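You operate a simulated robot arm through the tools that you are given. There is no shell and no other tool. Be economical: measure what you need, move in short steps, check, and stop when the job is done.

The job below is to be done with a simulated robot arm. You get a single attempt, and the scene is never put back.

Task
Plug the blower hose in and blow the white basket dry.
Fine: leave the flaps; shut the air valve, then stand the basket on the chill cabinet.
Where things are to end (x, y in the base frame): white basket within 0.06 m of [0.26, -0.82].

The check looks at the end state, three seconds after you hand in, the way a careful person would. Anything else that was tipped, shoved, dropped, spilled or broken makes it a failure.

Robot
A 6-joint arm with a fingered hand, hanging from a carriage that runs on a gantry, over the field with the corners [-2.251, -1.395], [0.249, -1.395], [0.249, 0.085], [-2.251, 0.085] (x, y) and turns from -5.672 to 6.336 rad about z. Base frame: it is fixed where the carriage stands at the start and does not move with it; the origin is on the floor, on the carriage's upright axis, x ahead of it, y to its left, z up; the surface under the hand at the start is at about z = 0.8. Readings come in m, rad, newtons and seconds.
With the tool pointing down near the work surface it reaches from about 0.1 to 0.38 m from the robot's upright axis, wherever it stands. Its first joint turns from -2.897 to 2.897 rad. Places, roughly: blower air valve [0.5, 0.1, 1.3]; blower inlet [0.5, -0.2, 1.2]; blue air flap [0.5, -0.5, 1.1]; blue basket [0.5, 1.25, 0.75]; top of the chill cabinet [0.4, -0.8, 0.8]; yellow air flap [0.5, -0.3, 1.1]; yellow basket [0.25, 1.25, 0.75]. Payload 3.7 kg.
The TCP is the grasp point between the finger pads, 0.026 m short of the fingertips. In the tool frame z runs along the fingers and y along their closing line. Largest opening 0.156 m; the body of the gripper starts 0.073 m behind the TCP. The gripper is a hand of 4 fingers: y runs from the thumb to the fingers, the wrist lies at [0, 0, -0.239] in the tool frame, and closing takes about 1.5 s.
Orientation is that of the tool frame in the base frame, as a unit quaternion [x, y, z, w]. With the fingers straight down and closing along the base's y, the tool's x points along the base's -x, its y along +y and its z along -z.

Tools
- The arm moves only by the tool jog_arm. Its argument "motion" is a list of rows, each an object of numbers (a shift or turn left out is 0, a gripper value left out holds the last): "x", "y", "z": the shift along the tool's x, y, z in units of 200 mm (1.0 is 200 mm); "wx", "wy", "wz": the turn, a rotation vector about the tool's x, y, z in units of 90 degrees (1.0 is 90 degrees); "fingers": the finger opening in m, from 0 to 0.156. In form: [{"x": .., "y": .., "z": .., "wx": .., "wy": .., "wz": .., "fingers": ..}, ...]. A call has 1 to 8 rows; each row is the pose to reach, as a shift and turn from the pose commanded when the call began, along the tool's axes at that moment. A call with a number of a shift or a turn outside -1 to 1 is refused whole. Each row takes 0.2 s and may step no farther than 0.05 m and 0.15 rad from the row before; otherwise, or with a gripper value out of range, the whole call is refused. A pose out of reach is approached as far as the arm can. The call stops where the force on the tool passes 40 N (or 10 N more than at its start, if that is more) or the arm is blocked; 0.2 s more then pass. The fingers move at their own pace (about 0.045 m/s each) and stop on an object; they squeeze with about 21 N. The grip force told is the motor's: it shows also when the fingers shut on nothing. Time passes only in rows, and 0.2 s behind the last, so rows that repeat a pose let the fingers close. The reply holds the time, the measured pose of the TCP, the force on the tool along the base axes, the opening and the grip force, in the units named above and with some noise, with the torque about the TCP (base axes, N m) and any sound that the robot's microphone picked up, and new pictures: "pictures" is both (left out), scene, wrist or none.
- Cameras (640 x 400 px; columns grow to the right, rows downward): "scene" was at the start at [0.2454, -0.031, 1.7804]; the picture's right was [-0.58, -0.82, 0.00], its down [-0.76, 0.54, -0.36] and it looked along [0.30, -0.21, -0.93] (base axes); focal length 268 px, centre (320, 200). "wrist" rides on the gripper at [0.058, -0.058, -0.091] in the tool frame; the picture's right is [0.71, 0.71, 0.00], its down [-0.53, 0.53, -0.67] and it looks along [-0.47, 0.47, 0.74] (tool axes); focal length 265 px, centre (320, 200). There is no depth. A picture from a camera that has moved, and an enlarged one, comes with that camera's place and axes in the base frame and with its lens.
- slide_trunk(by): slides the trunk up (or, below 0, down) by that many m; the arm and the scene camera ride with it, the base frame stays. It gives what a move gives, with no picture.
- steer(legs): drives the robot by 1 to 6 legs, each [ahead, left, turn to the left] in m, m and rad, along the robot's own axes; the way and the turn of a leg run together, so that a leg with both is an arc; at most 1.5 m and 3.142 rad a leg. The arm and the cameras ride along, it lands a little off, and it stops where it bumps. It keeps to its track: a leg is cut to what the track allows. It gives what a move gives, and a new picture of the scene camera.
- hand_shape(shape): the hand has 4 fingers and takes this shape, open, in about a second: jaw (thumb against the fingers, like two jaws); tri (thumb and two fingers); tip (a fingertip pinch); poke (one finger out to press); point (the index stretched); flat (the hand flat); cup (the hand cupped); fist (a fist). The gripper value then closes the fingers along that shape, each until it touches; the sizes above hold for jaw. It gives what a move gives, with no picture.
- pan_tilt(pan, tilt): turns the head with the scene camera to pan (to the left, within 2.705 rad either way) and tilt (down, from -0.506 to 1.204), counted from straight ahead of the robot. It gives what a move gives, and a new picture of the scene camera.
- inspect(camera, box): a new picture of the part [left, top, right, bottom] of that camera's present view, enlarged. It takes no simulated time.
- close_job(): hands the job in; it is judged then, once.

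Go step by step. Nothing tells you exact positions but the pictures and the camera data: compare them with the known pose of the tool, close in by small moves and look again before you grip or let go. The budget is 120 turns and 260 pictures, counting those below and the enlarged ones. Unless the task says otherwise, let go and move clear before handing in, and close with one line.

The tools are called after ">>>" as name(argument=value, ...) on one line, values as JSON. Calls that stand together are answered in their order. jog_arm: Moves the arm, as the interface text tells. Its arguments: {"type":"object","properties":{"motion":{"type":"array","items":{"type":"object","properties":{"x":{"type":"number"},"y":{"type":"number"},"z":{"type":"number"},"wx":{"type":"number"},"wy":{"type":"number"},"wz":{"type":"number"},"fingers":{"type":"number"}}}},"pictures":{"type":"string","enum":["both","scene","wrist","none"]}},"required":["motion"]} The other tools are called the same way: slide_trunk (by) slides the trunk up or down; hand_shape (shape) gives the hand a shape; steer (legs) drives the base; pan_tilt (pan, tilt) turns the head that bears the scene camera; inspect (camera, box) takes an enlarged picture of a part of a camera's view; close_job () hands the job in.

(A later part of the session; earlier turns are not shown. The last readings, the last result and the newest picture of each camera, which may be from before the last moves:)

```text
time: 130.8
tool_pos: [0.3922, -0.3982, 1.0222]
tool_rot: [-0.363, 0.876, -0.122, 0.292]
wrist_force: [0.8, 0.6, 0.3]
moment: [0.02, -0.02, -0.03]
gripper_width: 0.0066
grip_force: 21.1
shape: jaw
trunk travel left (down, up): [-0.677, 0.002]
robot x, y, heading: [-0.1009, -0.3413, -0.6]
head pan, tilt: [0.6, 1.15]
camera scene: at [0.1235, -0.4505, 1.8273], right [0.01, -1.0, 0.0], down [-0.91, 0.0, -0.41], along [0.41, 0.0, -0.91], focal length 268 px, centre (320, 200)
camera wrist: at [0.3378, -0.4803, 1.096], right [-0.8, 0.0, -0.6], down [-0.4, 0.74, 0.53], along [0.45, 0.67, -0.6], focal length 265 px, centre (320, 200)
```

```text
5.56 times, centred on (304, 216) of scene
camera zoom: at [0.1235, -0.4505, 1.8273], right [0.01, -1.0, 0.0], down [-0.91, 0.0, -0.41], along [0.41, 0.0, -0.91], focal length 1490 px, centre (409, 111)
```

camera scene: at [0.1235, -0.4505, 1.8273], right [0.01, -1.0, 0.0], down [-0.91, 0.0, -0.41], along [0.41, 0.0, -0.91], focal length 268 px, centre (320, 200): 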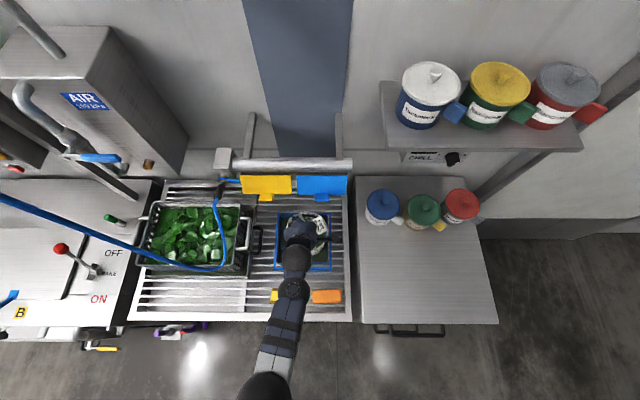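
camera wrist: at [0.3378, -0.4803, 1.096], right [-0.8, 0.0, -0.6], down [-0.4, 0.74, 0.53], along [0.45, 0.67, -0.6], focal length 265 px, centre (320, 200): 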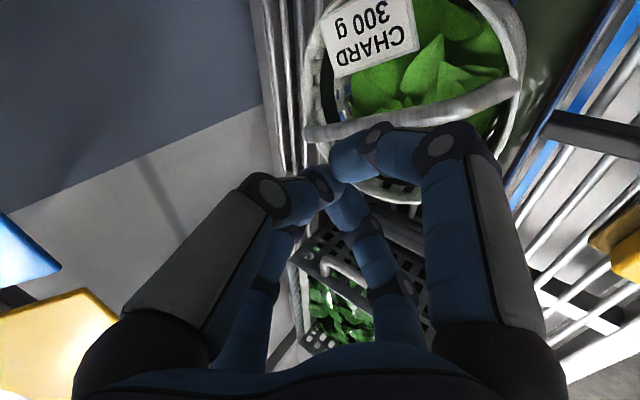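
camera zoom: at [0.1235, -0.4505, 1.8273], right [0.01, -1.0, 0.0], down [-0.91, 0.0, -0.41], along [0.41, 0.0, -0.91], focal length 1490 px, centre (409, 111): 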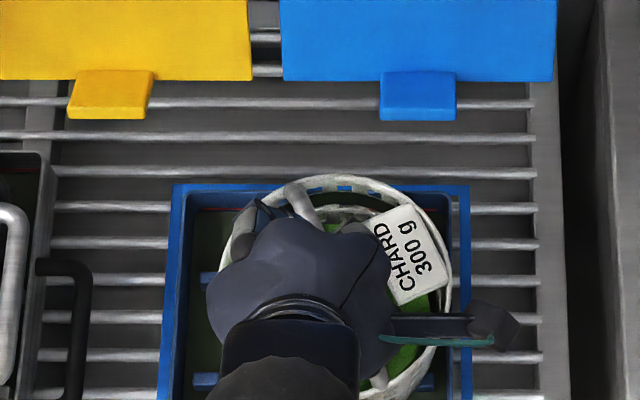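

The fingers slipped off: the bail sits lower than I estimated. The basket is upright, slightly turned. Opening, backing off and measuring again.

>>> jog_arm(motion=[{"z": -0.1, "fingers": 0.1}, {"z": -0.2, "fingers": 0.1}, {"z": -0.3, "fingers": 0.1}, {"z": -0.3, "fingers": 0.1}, {"z": -0.3, "fingers": 0.1}], pictures="wrist")

>>> inspect(camera="scene", box=[256, 180, 352, 252])

>>> inspect(camera="wrist", box=[240, 0, 480, 180])

```text
time: 132.0
tool_pos: [0.3557, -0.3961, 1.0693]
tool_rot: [-0.362, 0.877, -0.121, 0.292]
wrist_force: [-0.4, -0.3, -0.3]
moment: [0.0, -0.01, -0.02]
gripper_width: 0.0996
grip_force: 0.0
shape: jaw
trunk travel left (down, up): [-0.677, 0.002]
robot x, y, heading: [-0.1012, -0.3386, -0.598]
head pan, tilt: [0.6, 1.15]
camera wrist: at [0.3018, -0.4796, 1.144], right [-0.8, 0.0, -0.6], down [-0.4, 0.74, 0.53], along [0.45, 0.67, -0.6], focal length 265 px, centre (320, 200)
```

wrist: 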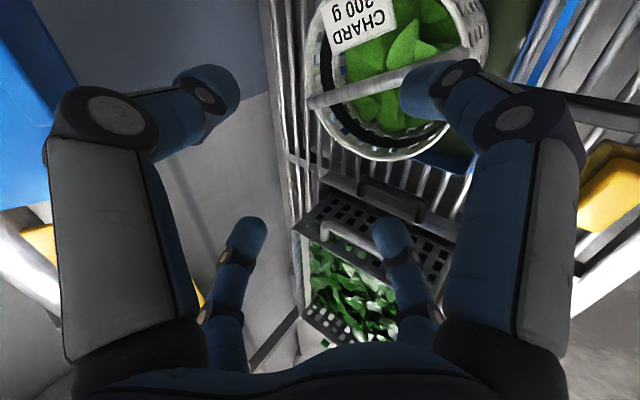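

```text
5.56 times, centred on (304, 216) of scene
camera zoom: at [0.1235, -0.4504, 1.8273], right [0.01, -1.0, 0.0], down [-0.91, 0.0, -0.41], along [0.41, 0.0, -0.91], focal length 1490 px, centre (409, 111)
```

zoom: 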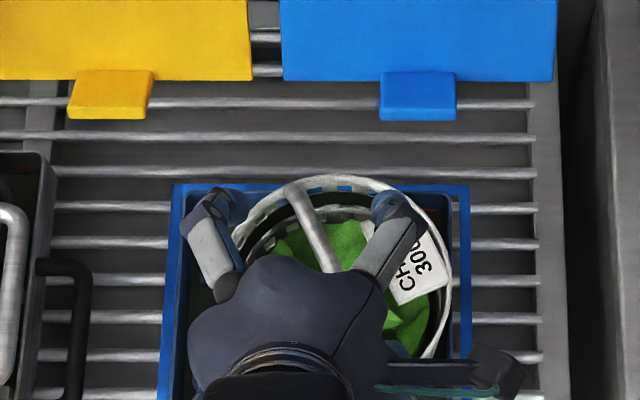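

```text
2.22 times, centred on (360, 90) of wrist
camera zoom: at [0.3018, -0.4796, 1.144], right [-0.8, 0.0, -0.6], down [-0.4, 0.74, 0.53], along [0.45, 0.67, -0.6], focal length 590 px, centre (231, 444)
```

zoom: 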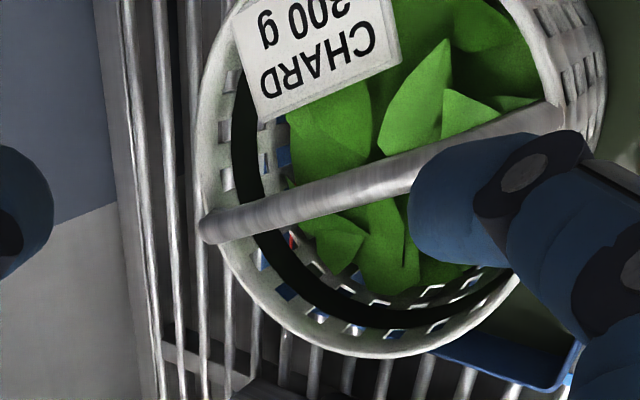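

Now measured: the bail's top is at about (0.413, -0.403, 0.946), running 26° off x. I turn the hand to match and approach lower.

>>> jog_arm(motion=[{"wx": -0.03, "wy": -0.03, "wz": -0.057, "x": 0.048, "y": -0.002, "z": 0.05}, {"wx": -0.061, "wy": -0.061, "wz": -0.114, "x": 0.096, "y": -0.003, "z": 0.13}, {"wx": -0.091, "wy": -0.091, "wz": -0.171, "x": 0.144, "y": -0.005, "z": 0.21}, {"wx": -0.1215, "wy": -0.1215, "wz": -0.2286, "x": 0.192, "y": -0.006, "z": 0.2945}], pictures="wrist")

>>> inspect(camera="scene", box=[256, 180, 352, 252])

```text
time: 133.0
tool_pos: [0.3714, -0.4255, 1.0059]
tool_rot: [-0.55, 0.773, -0.053, 0.312]
wrist_force: [0.6, 0.8, 1.0]
moment: [-0.03, -0.02, -0.01]
gripper_width: 0.1
grip_force: 0.1
shape: jaw
trunk travel left (down, up): [-0.677, 0.002]
robot x, y, heading: [-0.1041, -0.343, -0.591]
head pan, tilt: [0.6, 1.15]
camera wrist: at [0.3585, -0.5237, 1.08], right [-0.72, -0.35, -0.6], down [-0.69, 0.5, 0.53], along [0.11, 0.8, -0.6], focal length 265 px, centre (320, 200)
```

wrist: 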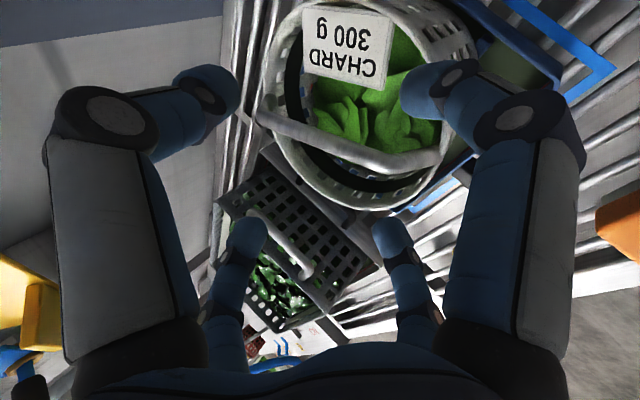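

```text
5.56 times, centred on (304, 216) of scene
camera zoom: at [0.1235, -0.4504, 1.8273], right [0.01, -1.0, 0.0], down [-0.91, 0.0, -0.41], along [0.41, 0.0, -0.91], focal length 1490 px, centre (409, 111)
```

zoom: 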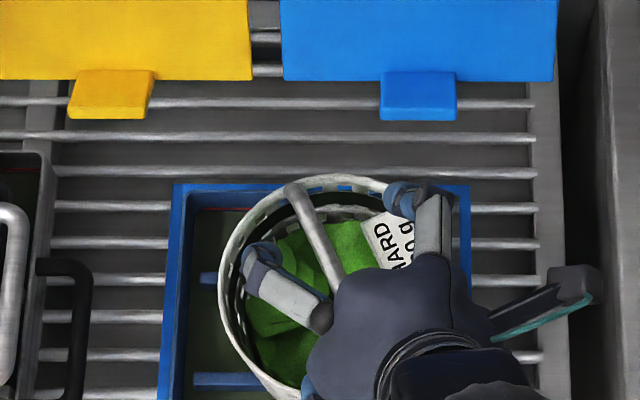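

Consistent: bail centre (0.410, -0.400, 0.946). Advancing with narrower fingers.

>>> jog_arm(motion=[{"x": -0.014, "y": 0.036, "z": 0.1, "fingers": 0.075}, {"x": -0.014, "y": 0.036, "z": 0.25, "fingers": 0.075}, {"x": -0.014, "y": 0.036, "z": 0.388, "fingers": 0.075}], pictures="wrist")

>>> inspect(camera="wrist", box=[200, 80, 440, 280])

```text
time: 133.8
tool_pos: [0.3978, -0.4005, 0.9613]
tool_rot: [-0.549, 0.772, -0.057, 0.314]
wrist_force: [-2.5, 0.9, 11.4]
moment: [-0.35, 0.14, -0.13]
gripper_width: 0.0732
grip_force: 0.0
shape: jaw
out of reach, approached as far as the arm can: row 3
trunk travel left (down, up): [-0.677, 0.002]
robot x, y, heading: [-0.0974, -0.3424, -0.596]
head pan, tilt: [0.6, 1.15]
camera wrist: at [0.3837, -0.4994, 1.0361], right [-0.72, -0.35, -0.6], down [-0.69, 0.5, 0.53], along [0.11, 0.79, -0.6], focal length 265 px, centre (320, 200)
```

wrist: 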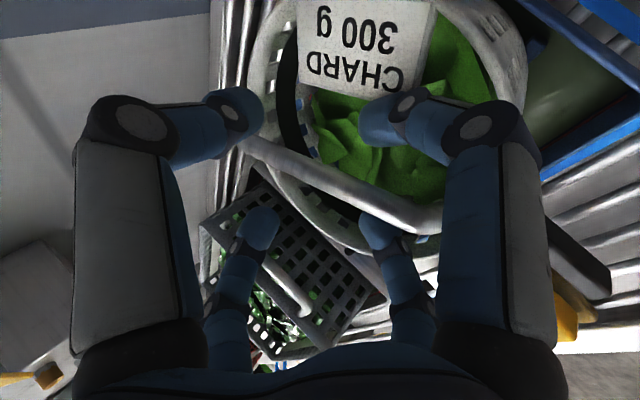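

```text
2.00 times, centred on (320, 180) of wrist
camera zoom: at [0.3837, -0.4994, 1.0361], right [-0.72, -0.35, -0.6], down [-0.69, 0.5, 0.53], along [0.11, 0.79, -0.6], focal length 531 px, centre (320, 240)
```

zoom: 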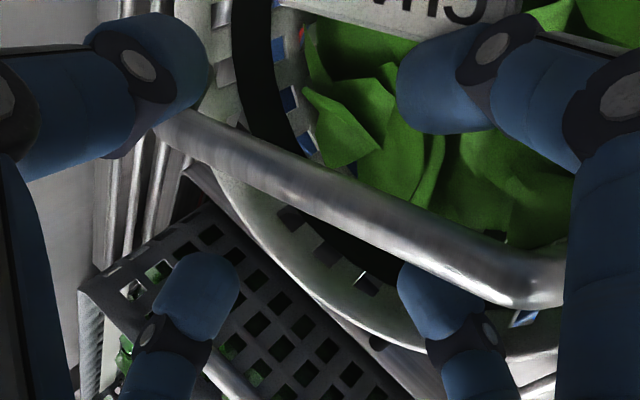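

A fingertip touches the bail because the hand is too slanted, and the arm is near its low limit. Backing off 10 cm, steepening the hand, and lowering the trunk 6 cm.

>>> jog_arm(motion=[{"z": -0.15}, {"z": -0.3, "wx": -0.028, "wy": 0.028}, {"z": -0.45, "wx": -0.07, "wy": 0.07}, {"z": -0.5, "wx": -0.1127, "wy": 0.112}], pictures="none")

>>> slide_trunk(by=-0.06)

>>> inspect(camera="wrist", box=[0, 0, 640, 400])

>>> inspect(camera="scene", box=[256, 170, 352, 242])

```text
time: 134.8
tool_pos: [0.3391, -0.4271, 1.0405]
tool_rot: [-0.568, 0.8, -0.033, 0.192]
wrist_force: [0.4, 0.4, -0.4]
moment: [-0.03, 0.01, 0.02]
gripper_width: 0.0749
grip_force: 0.0
shape: jaw
trunk travel left (down, up): [-0.677, 0.002]
robot x, y, heading: [-0.1021, -0.3377, -0.597]
head pan, tilt: [0.6, 1.15]
```

```text
time: 135.8
tool_pos: [0.3391, -0.4264, 0.9793]
tool_rot: [-0.568, 0.799, -0.033, 0.194]
wrist_force: [-0.1, 0.2, -1.4]
moment: [-0.04, 0.03, 0.0]
gripper_width: 0.075
grip_force: 0.0
shape: jaw
trunk travel left (down, up): [-0.617, 0.062]
robot x, y, heading: [-0.0997, -0.3414, -0.594]
head pan, tilt: [0.6, 1.15]
```

```text
1.00 times, centred on (320, 200) of wrist (not enlarged: the box is as wide or as high as the picture)
camera zoom: at [0.3444, -0.5156, 1.0659], right [-0.83, -0.4, -0.38], down [-0.55, 0.56, 0.62], along [-0.03, 0.73, -0.69], focal length 265 px, centre (320, 200)
```

zoom: 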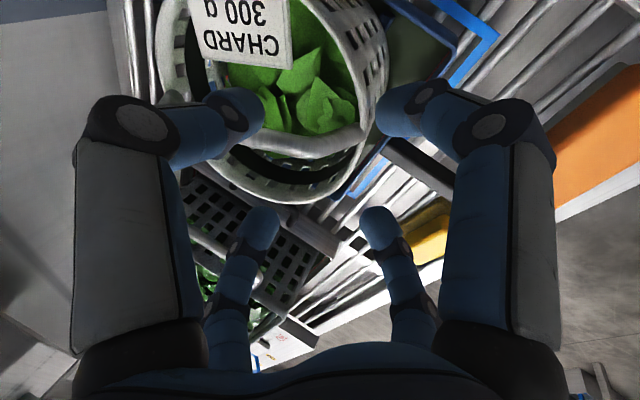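

```text
5.56 times, centred on (304, 206) of scene
camera zoom: at [0.1235, -0.4505, 1.7673], right [0.01, -1.0, 0.0], down [-0.91, 0.0, -0.41], along [0.41, 0.0, -0.91], focal length 1490 px, centre (409, 167)
```

zoom: 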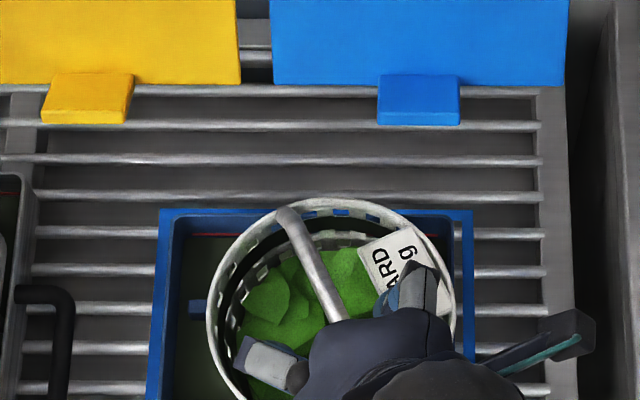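

Zooming to fix the bail's corners in this new pose.

>>> inspect(camera="wrist", box=[140, 50, 400, 220])

```text
2.35 times, centred on (270, 135) of wrist
camera zoom: at [0.3444, -0.5156, 1.0659], right [-0.83, -0.4, -0.38], down [-0.55, 0.56, 0.62], along [-0.03, 0.73, -0.69], focal length 624 px, centre (438, 353)
```

zoom: 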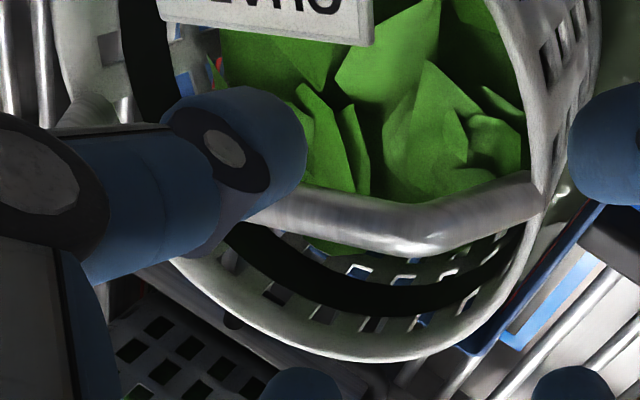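

Bail confirmed (near corner 0.359, -0.420, 0.946). Going up, over the centre, then down onto it along the tool axis.

>>> jog_arm(motion=[{"x": -0.034, "y": -0.034, "z": -0.115}, {"x": -0.101, "y": -0.124, "z": -0.055}, {"x": -0.17, "y": -0.2135, "z": 0.005}, {"x": -0.169, "y": -0.2135, "z": 0.157}, {"x": -0.167, "y": -0.2135, "z": 0.308}], pictures="wrist")

>>> inspect(camera="wrist", box=[200, 80, 440, 280])

```text
time: 137.1
tool_pos: [0.4156, -0.4023, 0.9524]
tool_rot: [-0.57, 0.797, -0.039, 0.199]
wrist_force: [-5.3, 4.2, 20.6]
moment: [-0.94, 0.35, -0.25]
gripper_width: 0.0732
grip_force: 0.0
shape: jaw
trunk travel left (down, up): [-0.617, 0.062]
robot x, y, heading: [-0.1004, -0.3371, -0.597]
head pan, tilt: [0.6, 1.15]
stopped in row 5: the force on the tool passed its limit at 51 N (the readings are from after the stop); the commanded pose is now the measured one
camera wrist: at [0.4198, -0.4905, 1.0386], right [-0.82, -0.41, -0.4], down [-0.57, 0.56, 0.6], along [-0.02, 0.72, -0.69], focal length 265 px, centre (320, 200)
```

wrist: 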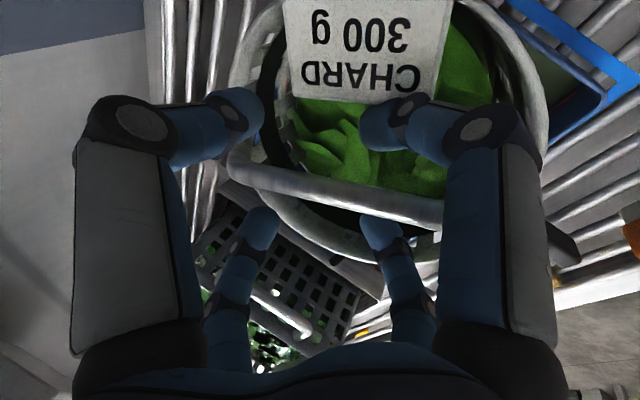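

```text
2.00 times, centred on (320, 180) of wrist
camera zoom: at [0.4198, -0.4905, 1.0386], right [-0.82, -0.41, -0.4], down [-0.57, 0.56, 0.6], along [-0.02, 0.72, -0.69], focal length 531 px, centre (320, 240)
```

zoom: 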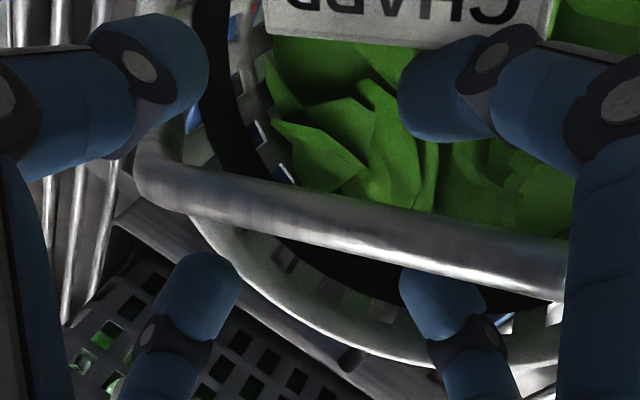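

A finger rests on the leaves, but the bail is now at the TCP between the pads, with tips below it. Relieving a few mm and closing here.

>>> jog_arm(motion=[{"z": -0.02}, {"z": -0.02, "fingers": 0.0}, {"z": -0.02, "fingers": 0.0}, {"z": -0.02, "fingers": 0.0}, {"z": -0.02, "fingers": 0.0}, {"z": -0.02, "fingers": 0.0}, {"z": -0.02, "fingers": 0.0}], pictures="wrist")

>>> inspect(camera="wrist", box=[200, 80, 440, 280])

```text
time: 138.7
tool_pos: [0.4102, -0.4022, 0.953]
tool_rot: [-0.568, 0.798, -0.037, 0.197]
wrist_force: [-0.7, -1.0, -5.5]
moment: [0.12, -0.01, -0.01]
gripper_width: 0.0137
grip_force: 20.5
shape: jaw
trunk travel left (down, up): [-0.617, 0.062]
robot x, y, heading: [-0.1048, -0.3422, -0.592]
head pan, tilt: [0.6, 1.15]
camera wrist: at [0.4148, -0.4919, 1.0385], right [-0.83, -0.4, -0.39], down [-0.56, 0.56, 0.61], along [-0.03, 0.72, -0.69], focal length 265 px, centre (320, 200)
```

wrist: 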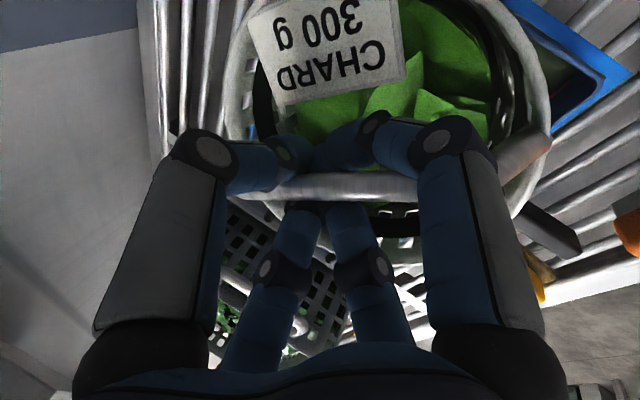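

```text
2.00 times, centred on (320, 180) of wrist
camera zoom: at [0.4148, -0.4919, 1.0385], right [-0.83, -0.4, -0.39], down [-0.56, 0.56, 0.61], along [-0.03, 0.72, -0.69], focal length 531 px, centre (320, 240)
```

zoom: 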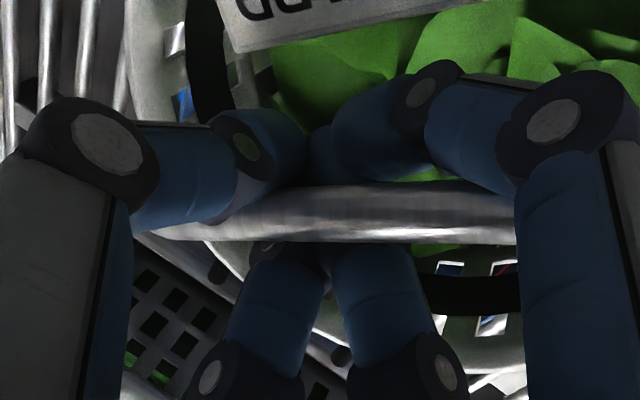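

Now all four fingers hold the bail properly. Lifting 5 cm.

>>> jog_arm(motion=[{"x": -0.02, "y": -0.02, "z": -0.07}, {"x": -0.041, "y": -0.041, "z": -0.14}, {"x": -0.068, "y": -0.068, "z": -0.23}], pictures="both")

>>> inspect(camera="scene", box=[240, 170, 368, 266])

```text
time: 139.4
tool_pos: [0.4106, -0.4044, 1.0038]
tool_rot: [-0.568, 0.799, -0.037, 0.196]
wrist_force: [0.3, -0.2, -4.9]
moment: [0.07, -0.03, 0.01]
gripper_width: 0.0135
grip_force: 20.5
shape: jaw
trunk travel left (down, up): [-0.617, 0.062]
robot x, y, heading: [-0.1012, -0.3395, -0.589]
head pan, tilt: [0.6, 1.15]
camera scene: at [0.1232, -0.4503, 1.7672], right [0.01, -1.0, 0.0], down [-0.91, 0.0, -0.41], along [0.41, 0.0, -0.91], focal length 268 px, centre (320, 200)
camera wrist: at [0.4153, -0.4924, 1.0899], right [-0.83, -0.4, -0.39], down [-0.56, 0.56, 0.61], along [-0.03, 0.72, -0.69], focal length 265 px, centre (320, 200)
```

scene: 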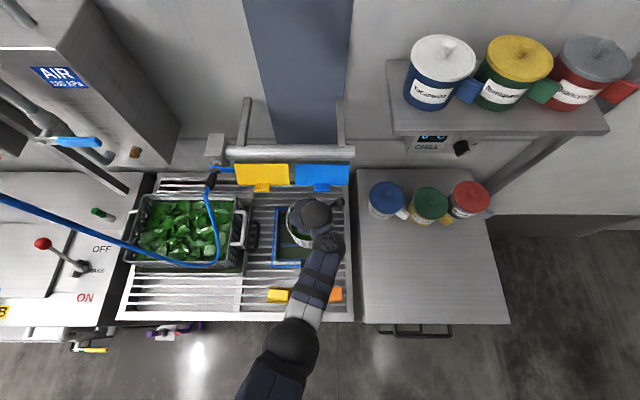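
wrist: 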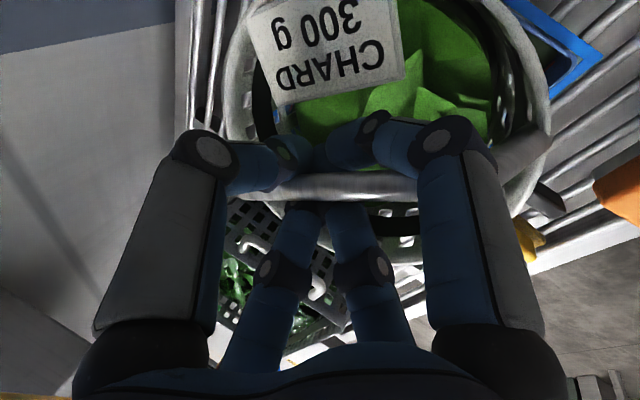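

```text
4.17 times, centred on (304, 218) of scene
camera zoom: at [0.1232, -0.4503, 1.7672], right [0.01, -1.0, 0.0], down [-0.91, 0.0, -0.41], along [0.41, 0.0, -0.91], focal length 1117 px, centre (387, 125)
```

zoom: 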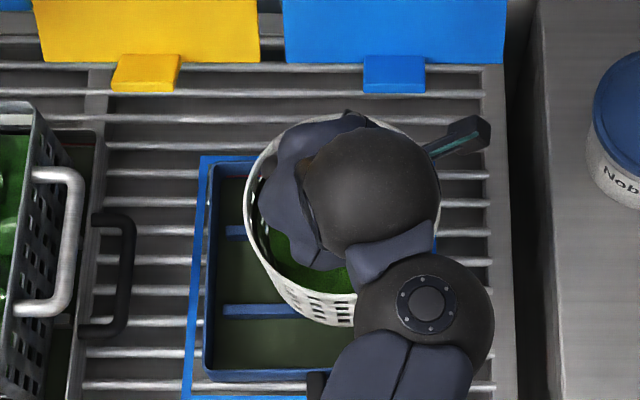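

The basket hangs on the bail (about 5 N), clear of the tray. Moving back out from under the flaps, then up.

>>> jog_arm(motion=[{"x": 0.028, "y": 0.09, "z": -0.035}, {"x": 0.056, "y": 0.195, "z": -0.101}, {"x": 0.07, "y": 0.317, "z": -0.277}, {"x": 0.058, "y": 0.366, "z": -0.45}], pictures="both")

```text
time: 140.4
tool_pos: [0.3285, -0.4013, 1.0337]
tool_rot: [-0.567, 0.799, -0.039, 0.197]
wrist_force: [-0.1, -0.1, -4.8]
moment: [0.08, -0.04, 0.01]
gripper_width: 0.0136
grip_force: 21.3
shape: jaw
out of reach, approached as far as the arm can: row 4
trunk travel left (down, up): [-0.617, 0.062]
robot x, y, heading: [-0.1022, -0.3421, -0.593]
head pan, tilt: [0.6, 1.15]
camera scene: at [0.1233, -0.4504, 1.7673], right [0.01, -1.0, 0.0], down [-0.91, 0.0, -0.41], along [0.41, 0.0, -0.91], focal length 268 px, centre (320, 200)
camera wrist: at [0.3328, -0.4913, 1.1193], right [-0.83, -0.4, -0.39], down [-0.56, 0.56, 0.61], along [-0.02, 0.72, -0.69], focal length 265 px, centre (320, 200)
```

scene: 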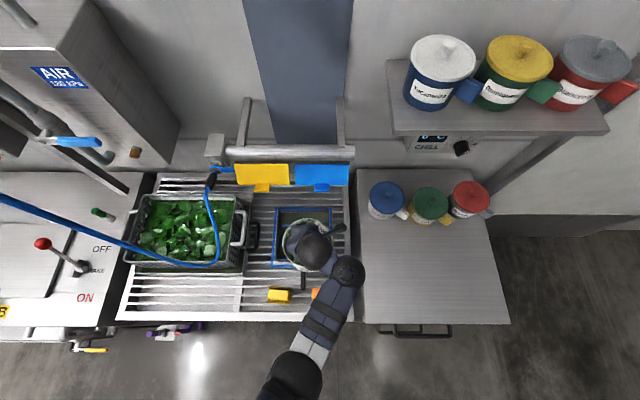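
wrist: 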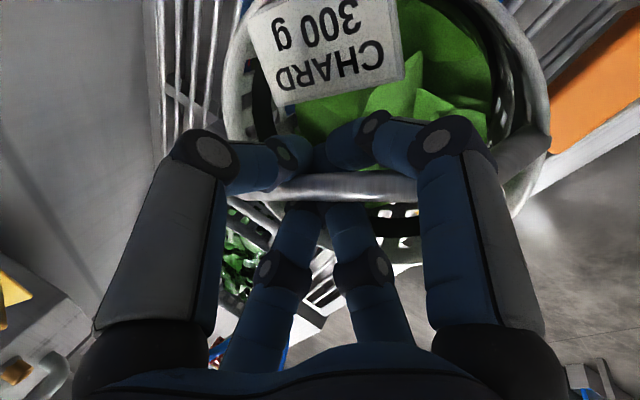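

Holding well. Raising the trunk 6 cm and driving over the cabinet spot.

>>> slide_trunk(by=0.06)

>>> steer(legs=[[-0.05, -0.035, 0], [0.227, -0.351, 0]])

>>> inspect(camera="wrist", box=[0, 0, 640, 400])

```text
time: 141.4
tool_pos: [0.3292, -0.4017, 1.094]
tool_rot: [-0.568, 0.798, -0.037, 0.196]
wrist_force: [-1.1, 0.0, -5.0]
moment: [0.06, -0.06, 0.02]
gripper_width: 0.0134
grip_force: 20.8
shape: jaw
trunk travel left (down, up): [-0.677, 0.002]
robot x, y, heading: [-0.0996, -0.3398, -0.594]
head pan, tilt: [0.6, 1.15]
```

```text
time: 144.6
tool_pos: [0.2586, -0.8175, 1.093]
tool_rot: [-0.57, 0.797, -0.037, 0.197]
wrist_force: [0.2, -0.1, -5.0]
moment: [0.04, 0.02, 0.01]
gripper_width: 0.0139
grip_force: 21.2
shape: jaw
trunk travel left (down, up): [-0.677, 0.002]
robot x, y, heading: [-0.1738, -0.7549, -0.588]
head pan, tilt: [0.6, 1.15]
camera scene: at [0.0522, -0.8675, 1.8273], right [0.01, -1.0, 0.0], down [-0.91, -0.01, -0.41], along [0.41, 0.0, -0.91], focal length 268 px, centre (320, 200)
```

scene: 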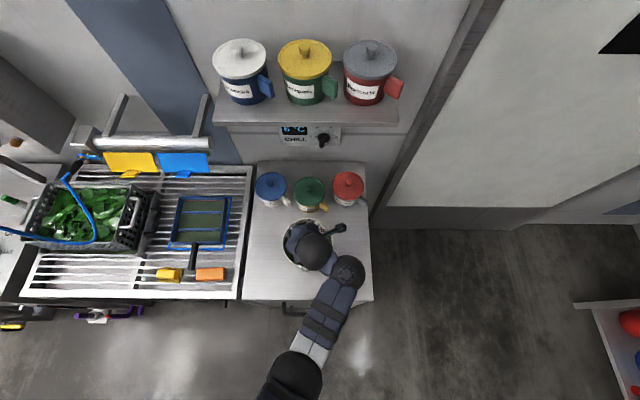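

```text
1.00 times, centred on (320, 200) of wrist (not enlarged: the box is as wide or as high as the picture)
camera zoom: at [0.2621, -0.9071, 1.179], right [-0.82, -0.41, -0.39], down [-0.56, 0.56, 0.61], along [-0.03, 0.72, -0.69], focal length 265 px, centre (320, 200)
```

zoom: 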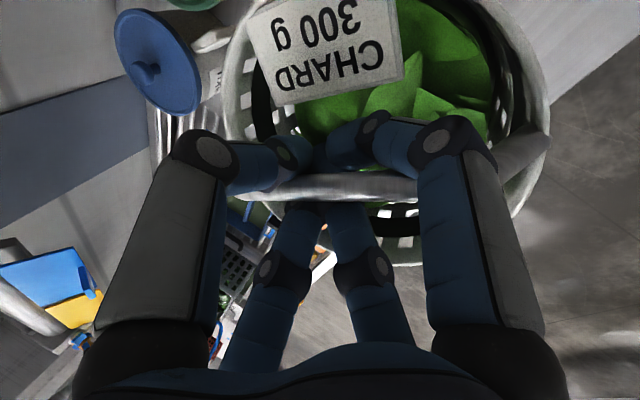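

Basket is over the spot (centre about 0.26, -0.83). Lowering with the trunk 12 cm, then by small arm steps to contact.

>>> slide_trunk(by=-0.12)

>>> pan_tilt(pan=0.6, tilt=1.0)

>>> inspect(camera="scene", box=[230, 160, 390, 290])

```text
time: 146.1
tool_pos: [0.259, -0.818, 0.9736]
tool_rot: [-0.569, 0.798, -0.037, 0.197]
wrist_force: [0.6, 0.0, -5.4]
moment: [0.04, -0.04, 0.01]
gripper_width: 0.0134
grip_force: 21.0
shape: jaw
trunk travel left (down, up): [-0.557, 0.122]
robot x, y, heading: [-0.1736, -0.7552, -0.59]
head pan, tilt: [0.6, 1.15]
```

```text
time: 146.8
tool_pos: [0.2574, -0.8178, 0.9726]
tool_rot: [-0.57, 0.797, -0.038, 0.196]
wrist_force: [-0.5, 0.2, -5.2]
moment: [0.09, 0.0, 0.03]
gripper_width: 0.0133
grip_force: 21.1
shape: jaw
trunk travel left (down, up): [-0.557, 0.122]
robot x, y, heading: [-0.1714, -0.7549, -0.59]
head pan, tilt: [0.6, 1.0]
camera scene: at [0.0622, -0.8674, 1.7169], right [0.01, -1.0, 0.0], down [-0.84, -0.01, -0.54], along [0.54, 0.01, -0.84], focal length 268 px, centre (320, 200)
```

scene: 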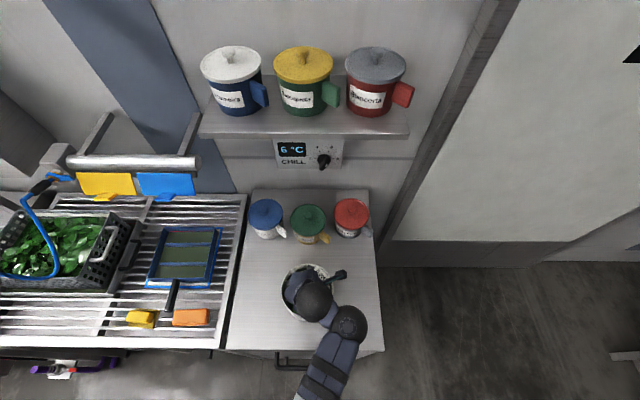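

```text
3.08 times, centred on (310, 225) of scene
camera zoom: at [0.0622, -0.8674, 1.7169], right [0.01, -1.0, 0.0], down [-0.84, -0.01, -0.54], along [0.54, 0.01, -0.84], focal length 825 px, centre (351, 123)
```

zoom: 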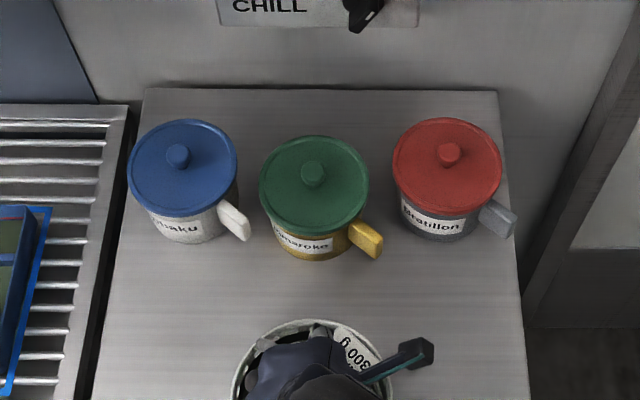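

Clear of the jars. Stepping down gently.

>>> jog_arm(motion=[{"x": 0.0136, "y": 0.0136, "z": 0.046}, {"x": 0.027, "y": 0.027, "z": 0.092}, {"x": 0.041, "y": 0.041, "z": 0.138}], pictures="none")

```text
time: 147.6
tool_pos: [0.2592, -0.8186, 0.9433]
tool_rot: [-0.57, 0.797, -0.037, 0.197]
wrist_force: [0.1, -0.5, 2.4]
moment: [-0.1, 0.09, 0.09]
gripper_width: 0.0112
grip_force: 21.2
shape: jaw
trunk travel left (down, up): [-0.557, 0.122]
robot x, y, heading: [-0.1705, -0.7541, -0.594]
head pan, tilt: [0.6, 1.0]
```

Weight is off the hand: the basket stands on the cabinet. Checking before release.

>>> inspect(camera="wrist", box=[0, 0, 640, 400])

>>> inspect(camera="scene", box=[250, 230, 370, 330])

```text
1.00 times, centred on (320, 200) of wrist (not enlarged: the box is as wide or as high as the picture)
camera zoom: at [0.2629, -0.9075, 1.029], right [-0.82, -0.41, -0.39], down [-0.56, 0.56, 0.61], along [-0.03, 0.72, -0.69], focal length 265 px, centre (320, 200)
```

zoom: 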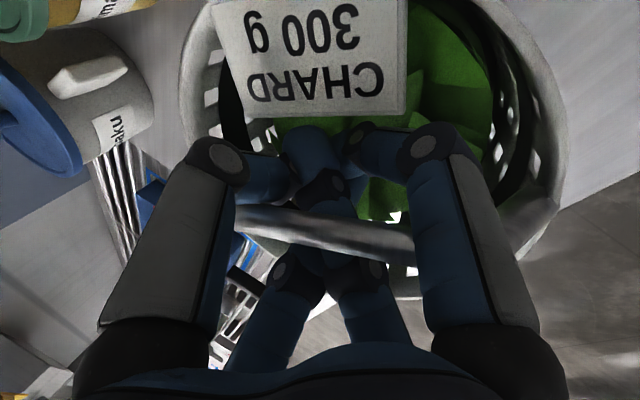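

```text
4.00 times, centred on (310, 280) of scene
camera zoom: at [0.0624, -0.8676, 1.7171], right [0.01, -1.0, 0.0], down [-0.84, -0.01, -0.54], along [0.54, 0.01, -0.84], focal length 1073 px, centre (360, -120)
```

zoom: 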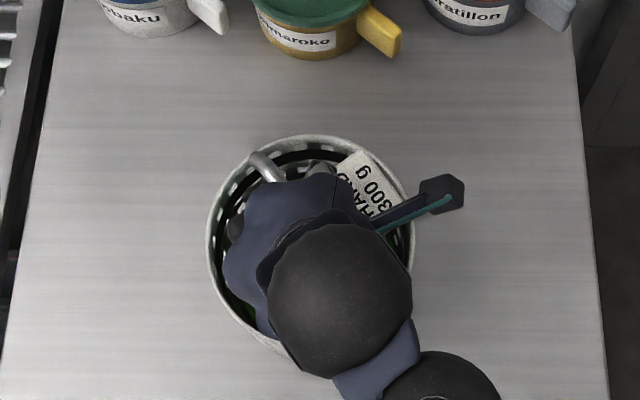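

The basket stands upright at about (0.268, -0.828). Opening the fingers and withdrawing along the tool axis.

>>> jog_arm(motion=[{"z": -0.01, "fingers": 0.075}, {"z": -0.02, "fingers": 0.075}, {"z": -0.02, "fingers": 0.075}, {"z": -0.02, "fingers": 0.075}, {"z": -0.02, "fingers": 0.075}], pictures="wrist")

```text
time: 148.8
tool_pos: [0.2574, -0.8192, 0.9478]
tool_rot: [-0.57, 0.797, -0.038, 0.196]
wrist_force: [-0.5, -0.5, -0.6]
moment: [-0.02, -0.03, -0.03]
gripper_width: 0.0745
grip_force: 0.1
shape: jaw
trunk travel left (down, up): [-0.557, 0.122]
robot x, y, heading: [-0.1706, -0.7588, -0.589]
head pan, tilt: [0.6, 1.0]
camera wrist: at [0.2612, -0.908, 1.033], right [-0.82, -0.41, -0.39], down [-0.56, 0.56, 0.61], along [-0.03, 0.72, -0.69], focal length 265 px, centre (320, 200)
```

wrist: 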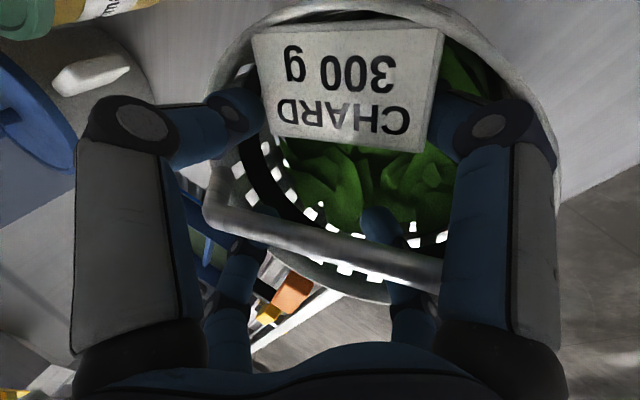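

Opened. Withdrawing in small steps to be sure no finger hooks the bail.

>>> jog_arm(motion=[{"z": -0.06}, {"z": -0.12}], pictures="wrist")

```text
time: 149.4
tool_pos: [0.2479, -0.821, 0.9671]
tool_rot: [-0.569, 0.797, -0.038, 0.198]
wrist_force: [-0.2, -0.7, -3.6]
moment: [0.18, -0.02, 0.0]
gripper_width: 0.0754
grip_force: 0.1
shape: jaw
trunk travel left (down, up): [-0.557, 0.122]
robot x, y, heading: [-0.1725, -0.7576, -0.593]
head pan, tilt: [0.6, 1.0]
camera wrist: at [0.2516, -0.9111, 1.0534], right [-0.82, -0.41, -0.39], down [-0.56, 0.56, 0.61], along [-0.03, 0.72, -0.69], focal length 265 px, centre (320, 200)
```

wrist: 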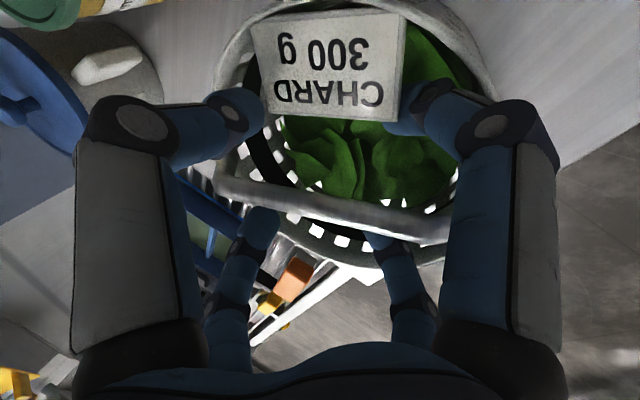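

A fingertip is under the tag (3.6 N pull). Going back down a little and narrowing the fingers so they clear the tag.

>>> jog_arm(motion=[{"z": 0.05}, {"z": 0.09, "fingers": 0.04}, {"z": 0.09, "fingers": 0.04}, {"z": 0.09, "fingers": 0.035}, {"z": 0.09, "fingers": 0.035}], pictures="wrist")

```text
time: 150.6
tool_pos: [0.2568, -0.8186, 0.9522]
tool_rot: [-0.57, 0.797, -0.037, 0.197]
wrist_force: [0.5, 1.1, 0.8]
moment: [-0.03, -0.01, 0.07]
gripper_width: 0.0422
grip_force: 0.1
shape: jaw
trunk travel left (down, up): [-0.557, 0.122]
robot x, y, heading: [-0.1715, -0.7559, -0.591]
head pan, tilt: [0.6, 1.0]
camera wrist: at [0.259, -0.9083, 1.0387], right [-0.82, -0.41, -0.39], down [-0.57, 0.56, 0.61], along [-0.03, 0.72, -0.69], focal length 265 px, centre (320, 200)
```

wrist: 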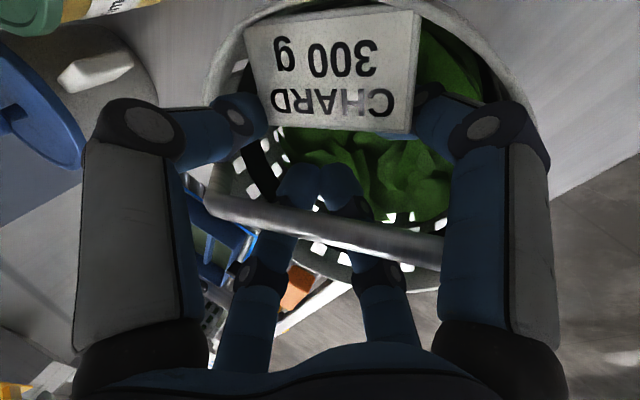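

The upper fingers are caught at the tag. Reopening and shifting the hand 2.2 cm sideways (toward the bail) to slide out from beneath the tag.

>>> jog_arm(motion=[{"fingers": 0.085}, {"fingers": 0.085}, {"fingers": 0.085}, {"fingers": 0.085, "x": -0.04, "y": 0.04}, {"fingers": 0.085, "x": -0.08, "y": 0.08}, {"fingers": 0.085, "x": -0.08, "y": 0.08}], pictures="wrist")

```text
time: 152.0
tool_pos: [0.2471, -0.7999, 0.9523]
tool_rot: [-0.57, 0.797, -0.038, 0.196]
wrist_force: [0.9, -1.0, 3.5]
moment: [0.06, 0.11, 0.06]
gripper_width: 0.0827
grip_force: 0.0
shape: jaw
trunk travel left (down, up): [-0.557, 0.122]
robot x, y, heading: [-0.1715, -0.7591, -0.593]
head pan, tilt: [0.6, 1.0]
camera wrist: at [0.2501, -0.8885, 1.0378], right [-0.82, -0.41, -0.39], down [-0.57, 0.56, 0.61], along [-0.03, 0.72, -0.69], focal length 265 px, centre (320, 200)
```

wrist: 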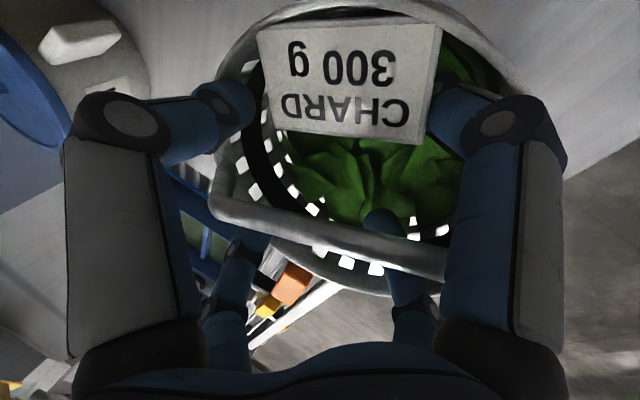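

The basket dragged along with the tag. Opening the fingers wider moves both upper fingers outward past the tag's edges, so I'll do that.

>>> jog_arm(motion=[{"fingers": 0.12}, {"fingers": 0.12}, {"fingers": 0.12}], pictures="wrist")

>>> inspect(camera="scene", box=[240, 220, 380, 330])

```text
time: 152.8
tool_pos: [0.2474, -0.7994, 0.952]
tool_rot: [-0.571, 0.796, -0.036, 0.197]
wrist_force: [-0.4, -0.6, 11.1]
moment: [-0.17, 0.04, -0.04]
gripper_width: 0.1029
grip_force: 0.0
shape: jaw
trunk travel left (down, up): [-0.557, 0.122]
robot x, y, heading: [-0.1745, -0.7582, -0.59]
head pan, tilt: [0.6, 1.0]
camera wrist: at [0.2506, -0.8886, 1.0382], right [-0.82, -0.41, -0.39], down [-0.57, 0.56, 0.61], along [-0.03, 0.72, -0.69], focal length 265 px, centre (320, 200)
```

wrist: 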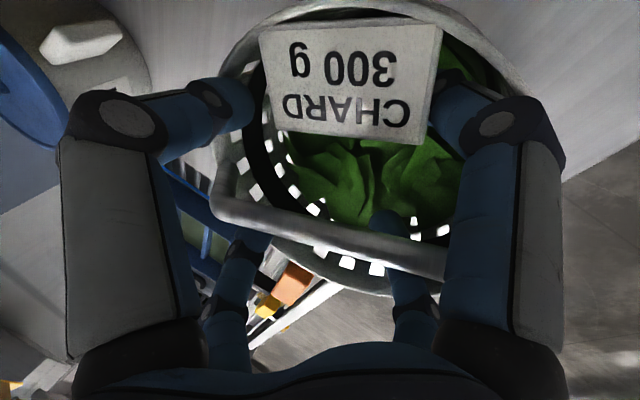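

```text
3.64 times, centred on (310, 275) of scene
camera zoom: at [0.0626, -0.8675, 1.7173], right [0.01, -1.0, 0.0], down [-0.84, -0.01, -0.54], along [0.54, 0.01, -0.84], focal length 975 px, centre (356, -73)
```

zoom: 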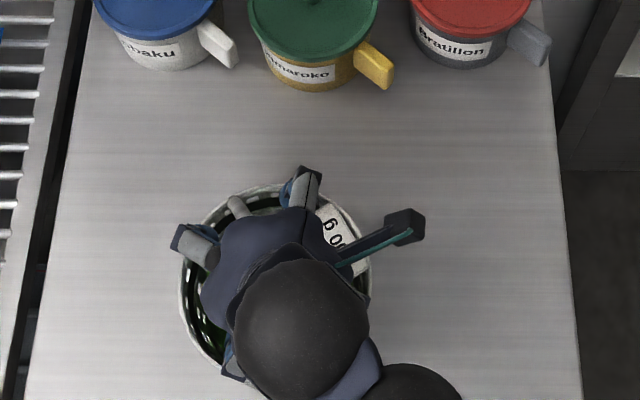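

With the wider opening the upper fingers now sit just outside the tag. Trying the retreat from here in small steps.

>>> jog_arm(motion=[{"z": -0.04, "fingers": 0.11}, {"z": -0.08, "fingers": 0.11}, {"z": -0.12, "fingers": 0.11}], pictures="wrist")

```text
time: 153.6
tool_pos: [0.2399, -0.8036, 0.9657]
tool_rot: [-0.57, 0.797, -0.037, 0.197]
wrist_force: [-0.3, 0.3, -2.9]
moment: [0.22, -0.02, -0.03]
gripper_width: 0.1092
grip_force: 0.0
shape: jaw
out of reach, approached as far as the arm can: row 3
trunk travel left (down, up): [-0.557, 0.122]
robot x, y, heading: [-0.1738, -0.754, -0.59]
head pan, tilt: [0.6, 1.0]
camera wrist: at [0.2448, -0.8922, 1.0508], right [-0.83, -0.41, -0.39], down [-0.56, 0.56, 0.61], along [-0.03, 0.72, -0.69], focal length 265 px, centre (320, 200)
```

wrist: 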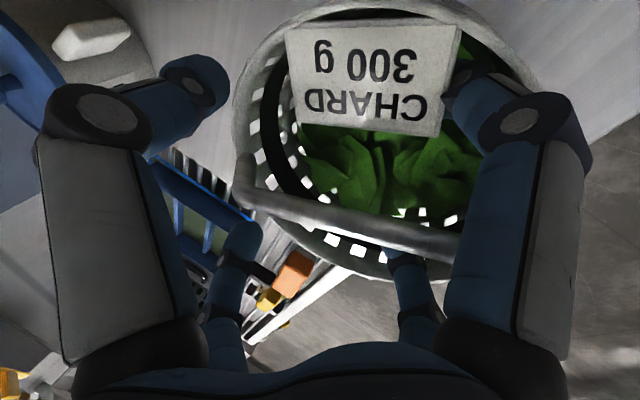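

Now the left finger is well clear; the right one still touches the tag's edge. Shifting 1.5 cm along the bail, away from it, then retreating.

>>> jog_arm(motion=[{"x": 0.03, "y": 0.03}, {"x": 0.06, "y": 0.06}, {"x": 0.06, "y": 0.06, "z": -0.04}], pictures="wrist")

```text
time: 154.4
tool_pos: [0.2285, -0.8113, 0.959]
tool_rot: [-0.571, 0.796, -0.038, 0.198]
wrist_force: [3.0, 1.3, 4.5]
moment: [-0.26, 0.11, 0.05]
gripper_width: 0.1077
grip_force: 0.0
shape: jaw
out of reach, approached as far as the arm can: row 3
trunk travel left (down, up): [-0.557, 0.122]
robot x, y, heading: [-0.1724, -0.7607, -0.59]
head pan, tilt: [0.6, 1.0]
camera wrist: at [0.2326, -0.8995, 1.0444], right [-0.82, -0.41, -0.39], down [-0.57, 0.56, 0.61], along [-0.03, 0.72, -0.69], focal length 265 px, centre (320, 200)
```

wrist: 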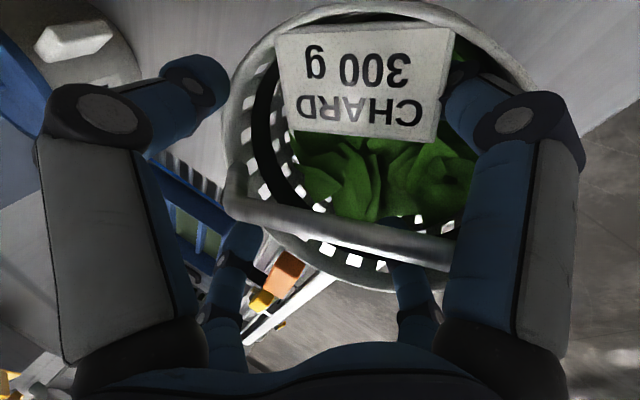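

The right finger is wedged between the tag and rim. I'll relax the opening a bit and lift straight up with the trunk.

>>> jog_arm(motion=[{"fingers": 0.095}, {"fingers": 0.095, "x": -0.015, "y": -0.015}, {"fingers": 0.095, "x": -0.015, "y": -0.015}], pictures="none")

>>> slide_trunk(by=0.02)

>>> inspect(camera="wrist", box=[200, 0, 560, 300])

>>> inspect(camera="scene", box=[240, 220, 380, 330])

```text
time: 155.2
tool_pos: [0.2315, -0.8085, 0.9593]
tool_rot: [-0.571, 0.797, -0.037, 0.196]
wrist_force: [0.7, -1.1, -1.0]
moment: [0.1, 0.0, -0.01]
gripper_width: 0.0959
grip_force: 0.0
shape: jaw
trunk travel left (down, up): [-0.557, 0.122]
robot x, y, heading: [-0.1735, -0.7563, -0.583]
head pan, tilt: [0.6, 1.0]
```

```text
time: 155.9
tool_pos: [0.2315, -0.809, 0.9796]
tool_rot: [-0.57, 0.797, -0.037, 0.196]
wrist_force: [0.1, 0.0, -2.8]
moment: [0.09, -0.01, -0.02]
gripper_width: 0.0962
grip_force: 0.1
shape: jaw
trunk travel left (down, up): [-0.577, 0.102]
robot x, y, heading: [-0.1782, -0.7592, -0.59]
head pan, tilt: [0.6, 1.0]
```

```text
1.33 times, centred on (380, 150) of wrist
camera zoom: at [0.2354, -0.8979, 1.0653], right [-0.82, -0.41, -0.39], down [-0.56, 0.56, 0.61], along [-0.03, 0.72, -0.69], focal length 354 px, centre (240, 267)
```

zoom: 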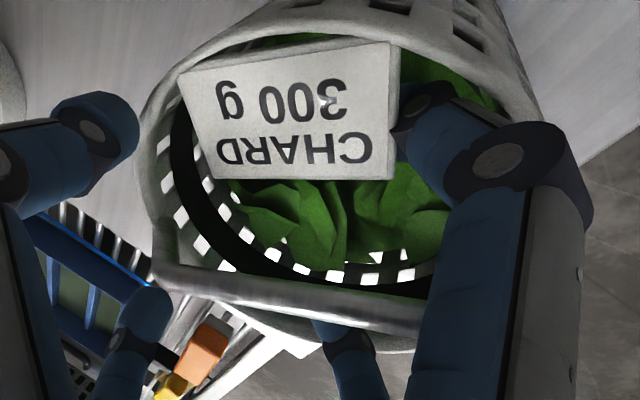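

```text
3.64 times, centred on (310, 275) of scene
camera zoom: at [0.0623, -0.8675, 1.7371], right [0.01, -1.0, 0.0], down [-0.84, -0.01, -0.54], along [0.54, 0.01, -0.84], focal length 975 px, centre (356, -73)
```

zoom: 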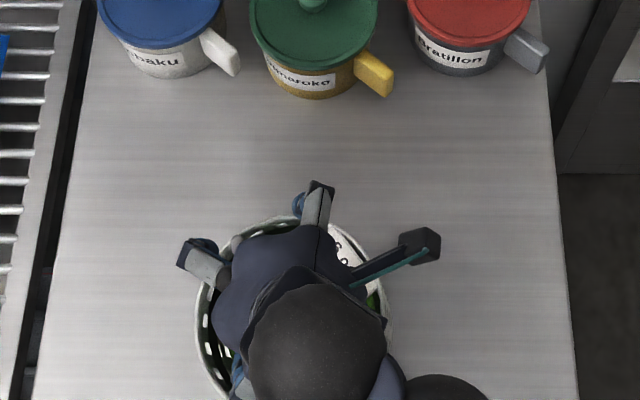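

The right finger is lifting the tag's edge (basket slightly tilted). Setting it back down 1 cm, then sliding that finger out sideways above rim height.

>>> slide_trunk(by=-0.01)

>>> jog_arm(motion=[{"x": 0.02, "y": 0.02, "z": -0.012}, {"x": 0.045, "y": 0.0455, "z": -0.027}, {"x": 0.045, "y": 0.0455, "z": -0.027}], pictures="wrist")

```text
time: 156.4
tool_pos: [0.2307, -0.8074, 0.9699]
tool_rot: [-0.57, 0.797, -0.036, 0.196]
wrist_force: [0.5, -0.6, -2.5]
moment: [0.14, -0.04, 0.01]
gripper_width: 0.0961
grip_force: 0.1
shape: jaw
trunk travel left (down, up): [-0.567, 0.112]
robot x, y, heading: [-0.1747, -0.7549, -0.585]
head pan, tilt: [0.6, 1.0]
```

```text
time: 157.2
tool_pos: [0.221, -0.814, 0.9653]
tool_rot: [-0.569, 0.797, -0.038, 0.197]
wrist_force: [0.4, -0.1, -3.2]
moment: [0.15, -0.01, 0.01]
gripper_width: 0.0958
grip_force: 0.0
shape: jaw
out of reach, approached as far as the arm can: row 2, 3
trunk travel left (down, up): [-0.567, 0.112]
robot x, y, heading: [-0.177, -0.7599, -0.589]
head pan, tilt: [0.6, 1.0]
camera wrist: at [0.2249, -0.9033, 1.0506], right [-0.82, -0.41, -0.39], down [-0.57, 0.56, 0.61], along [-0.03, 0.72, -0.69], focal length 265 px, centre (320, 200)
```

wrist: 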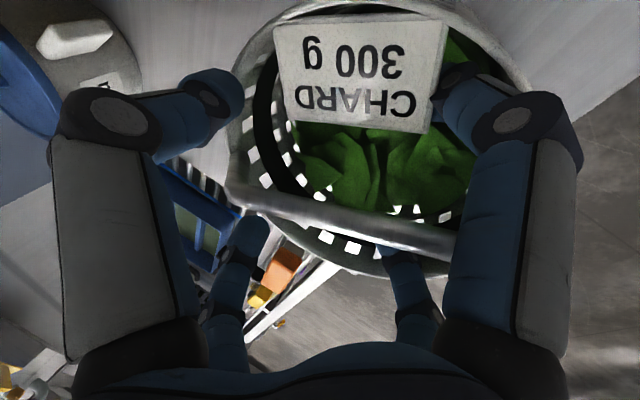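

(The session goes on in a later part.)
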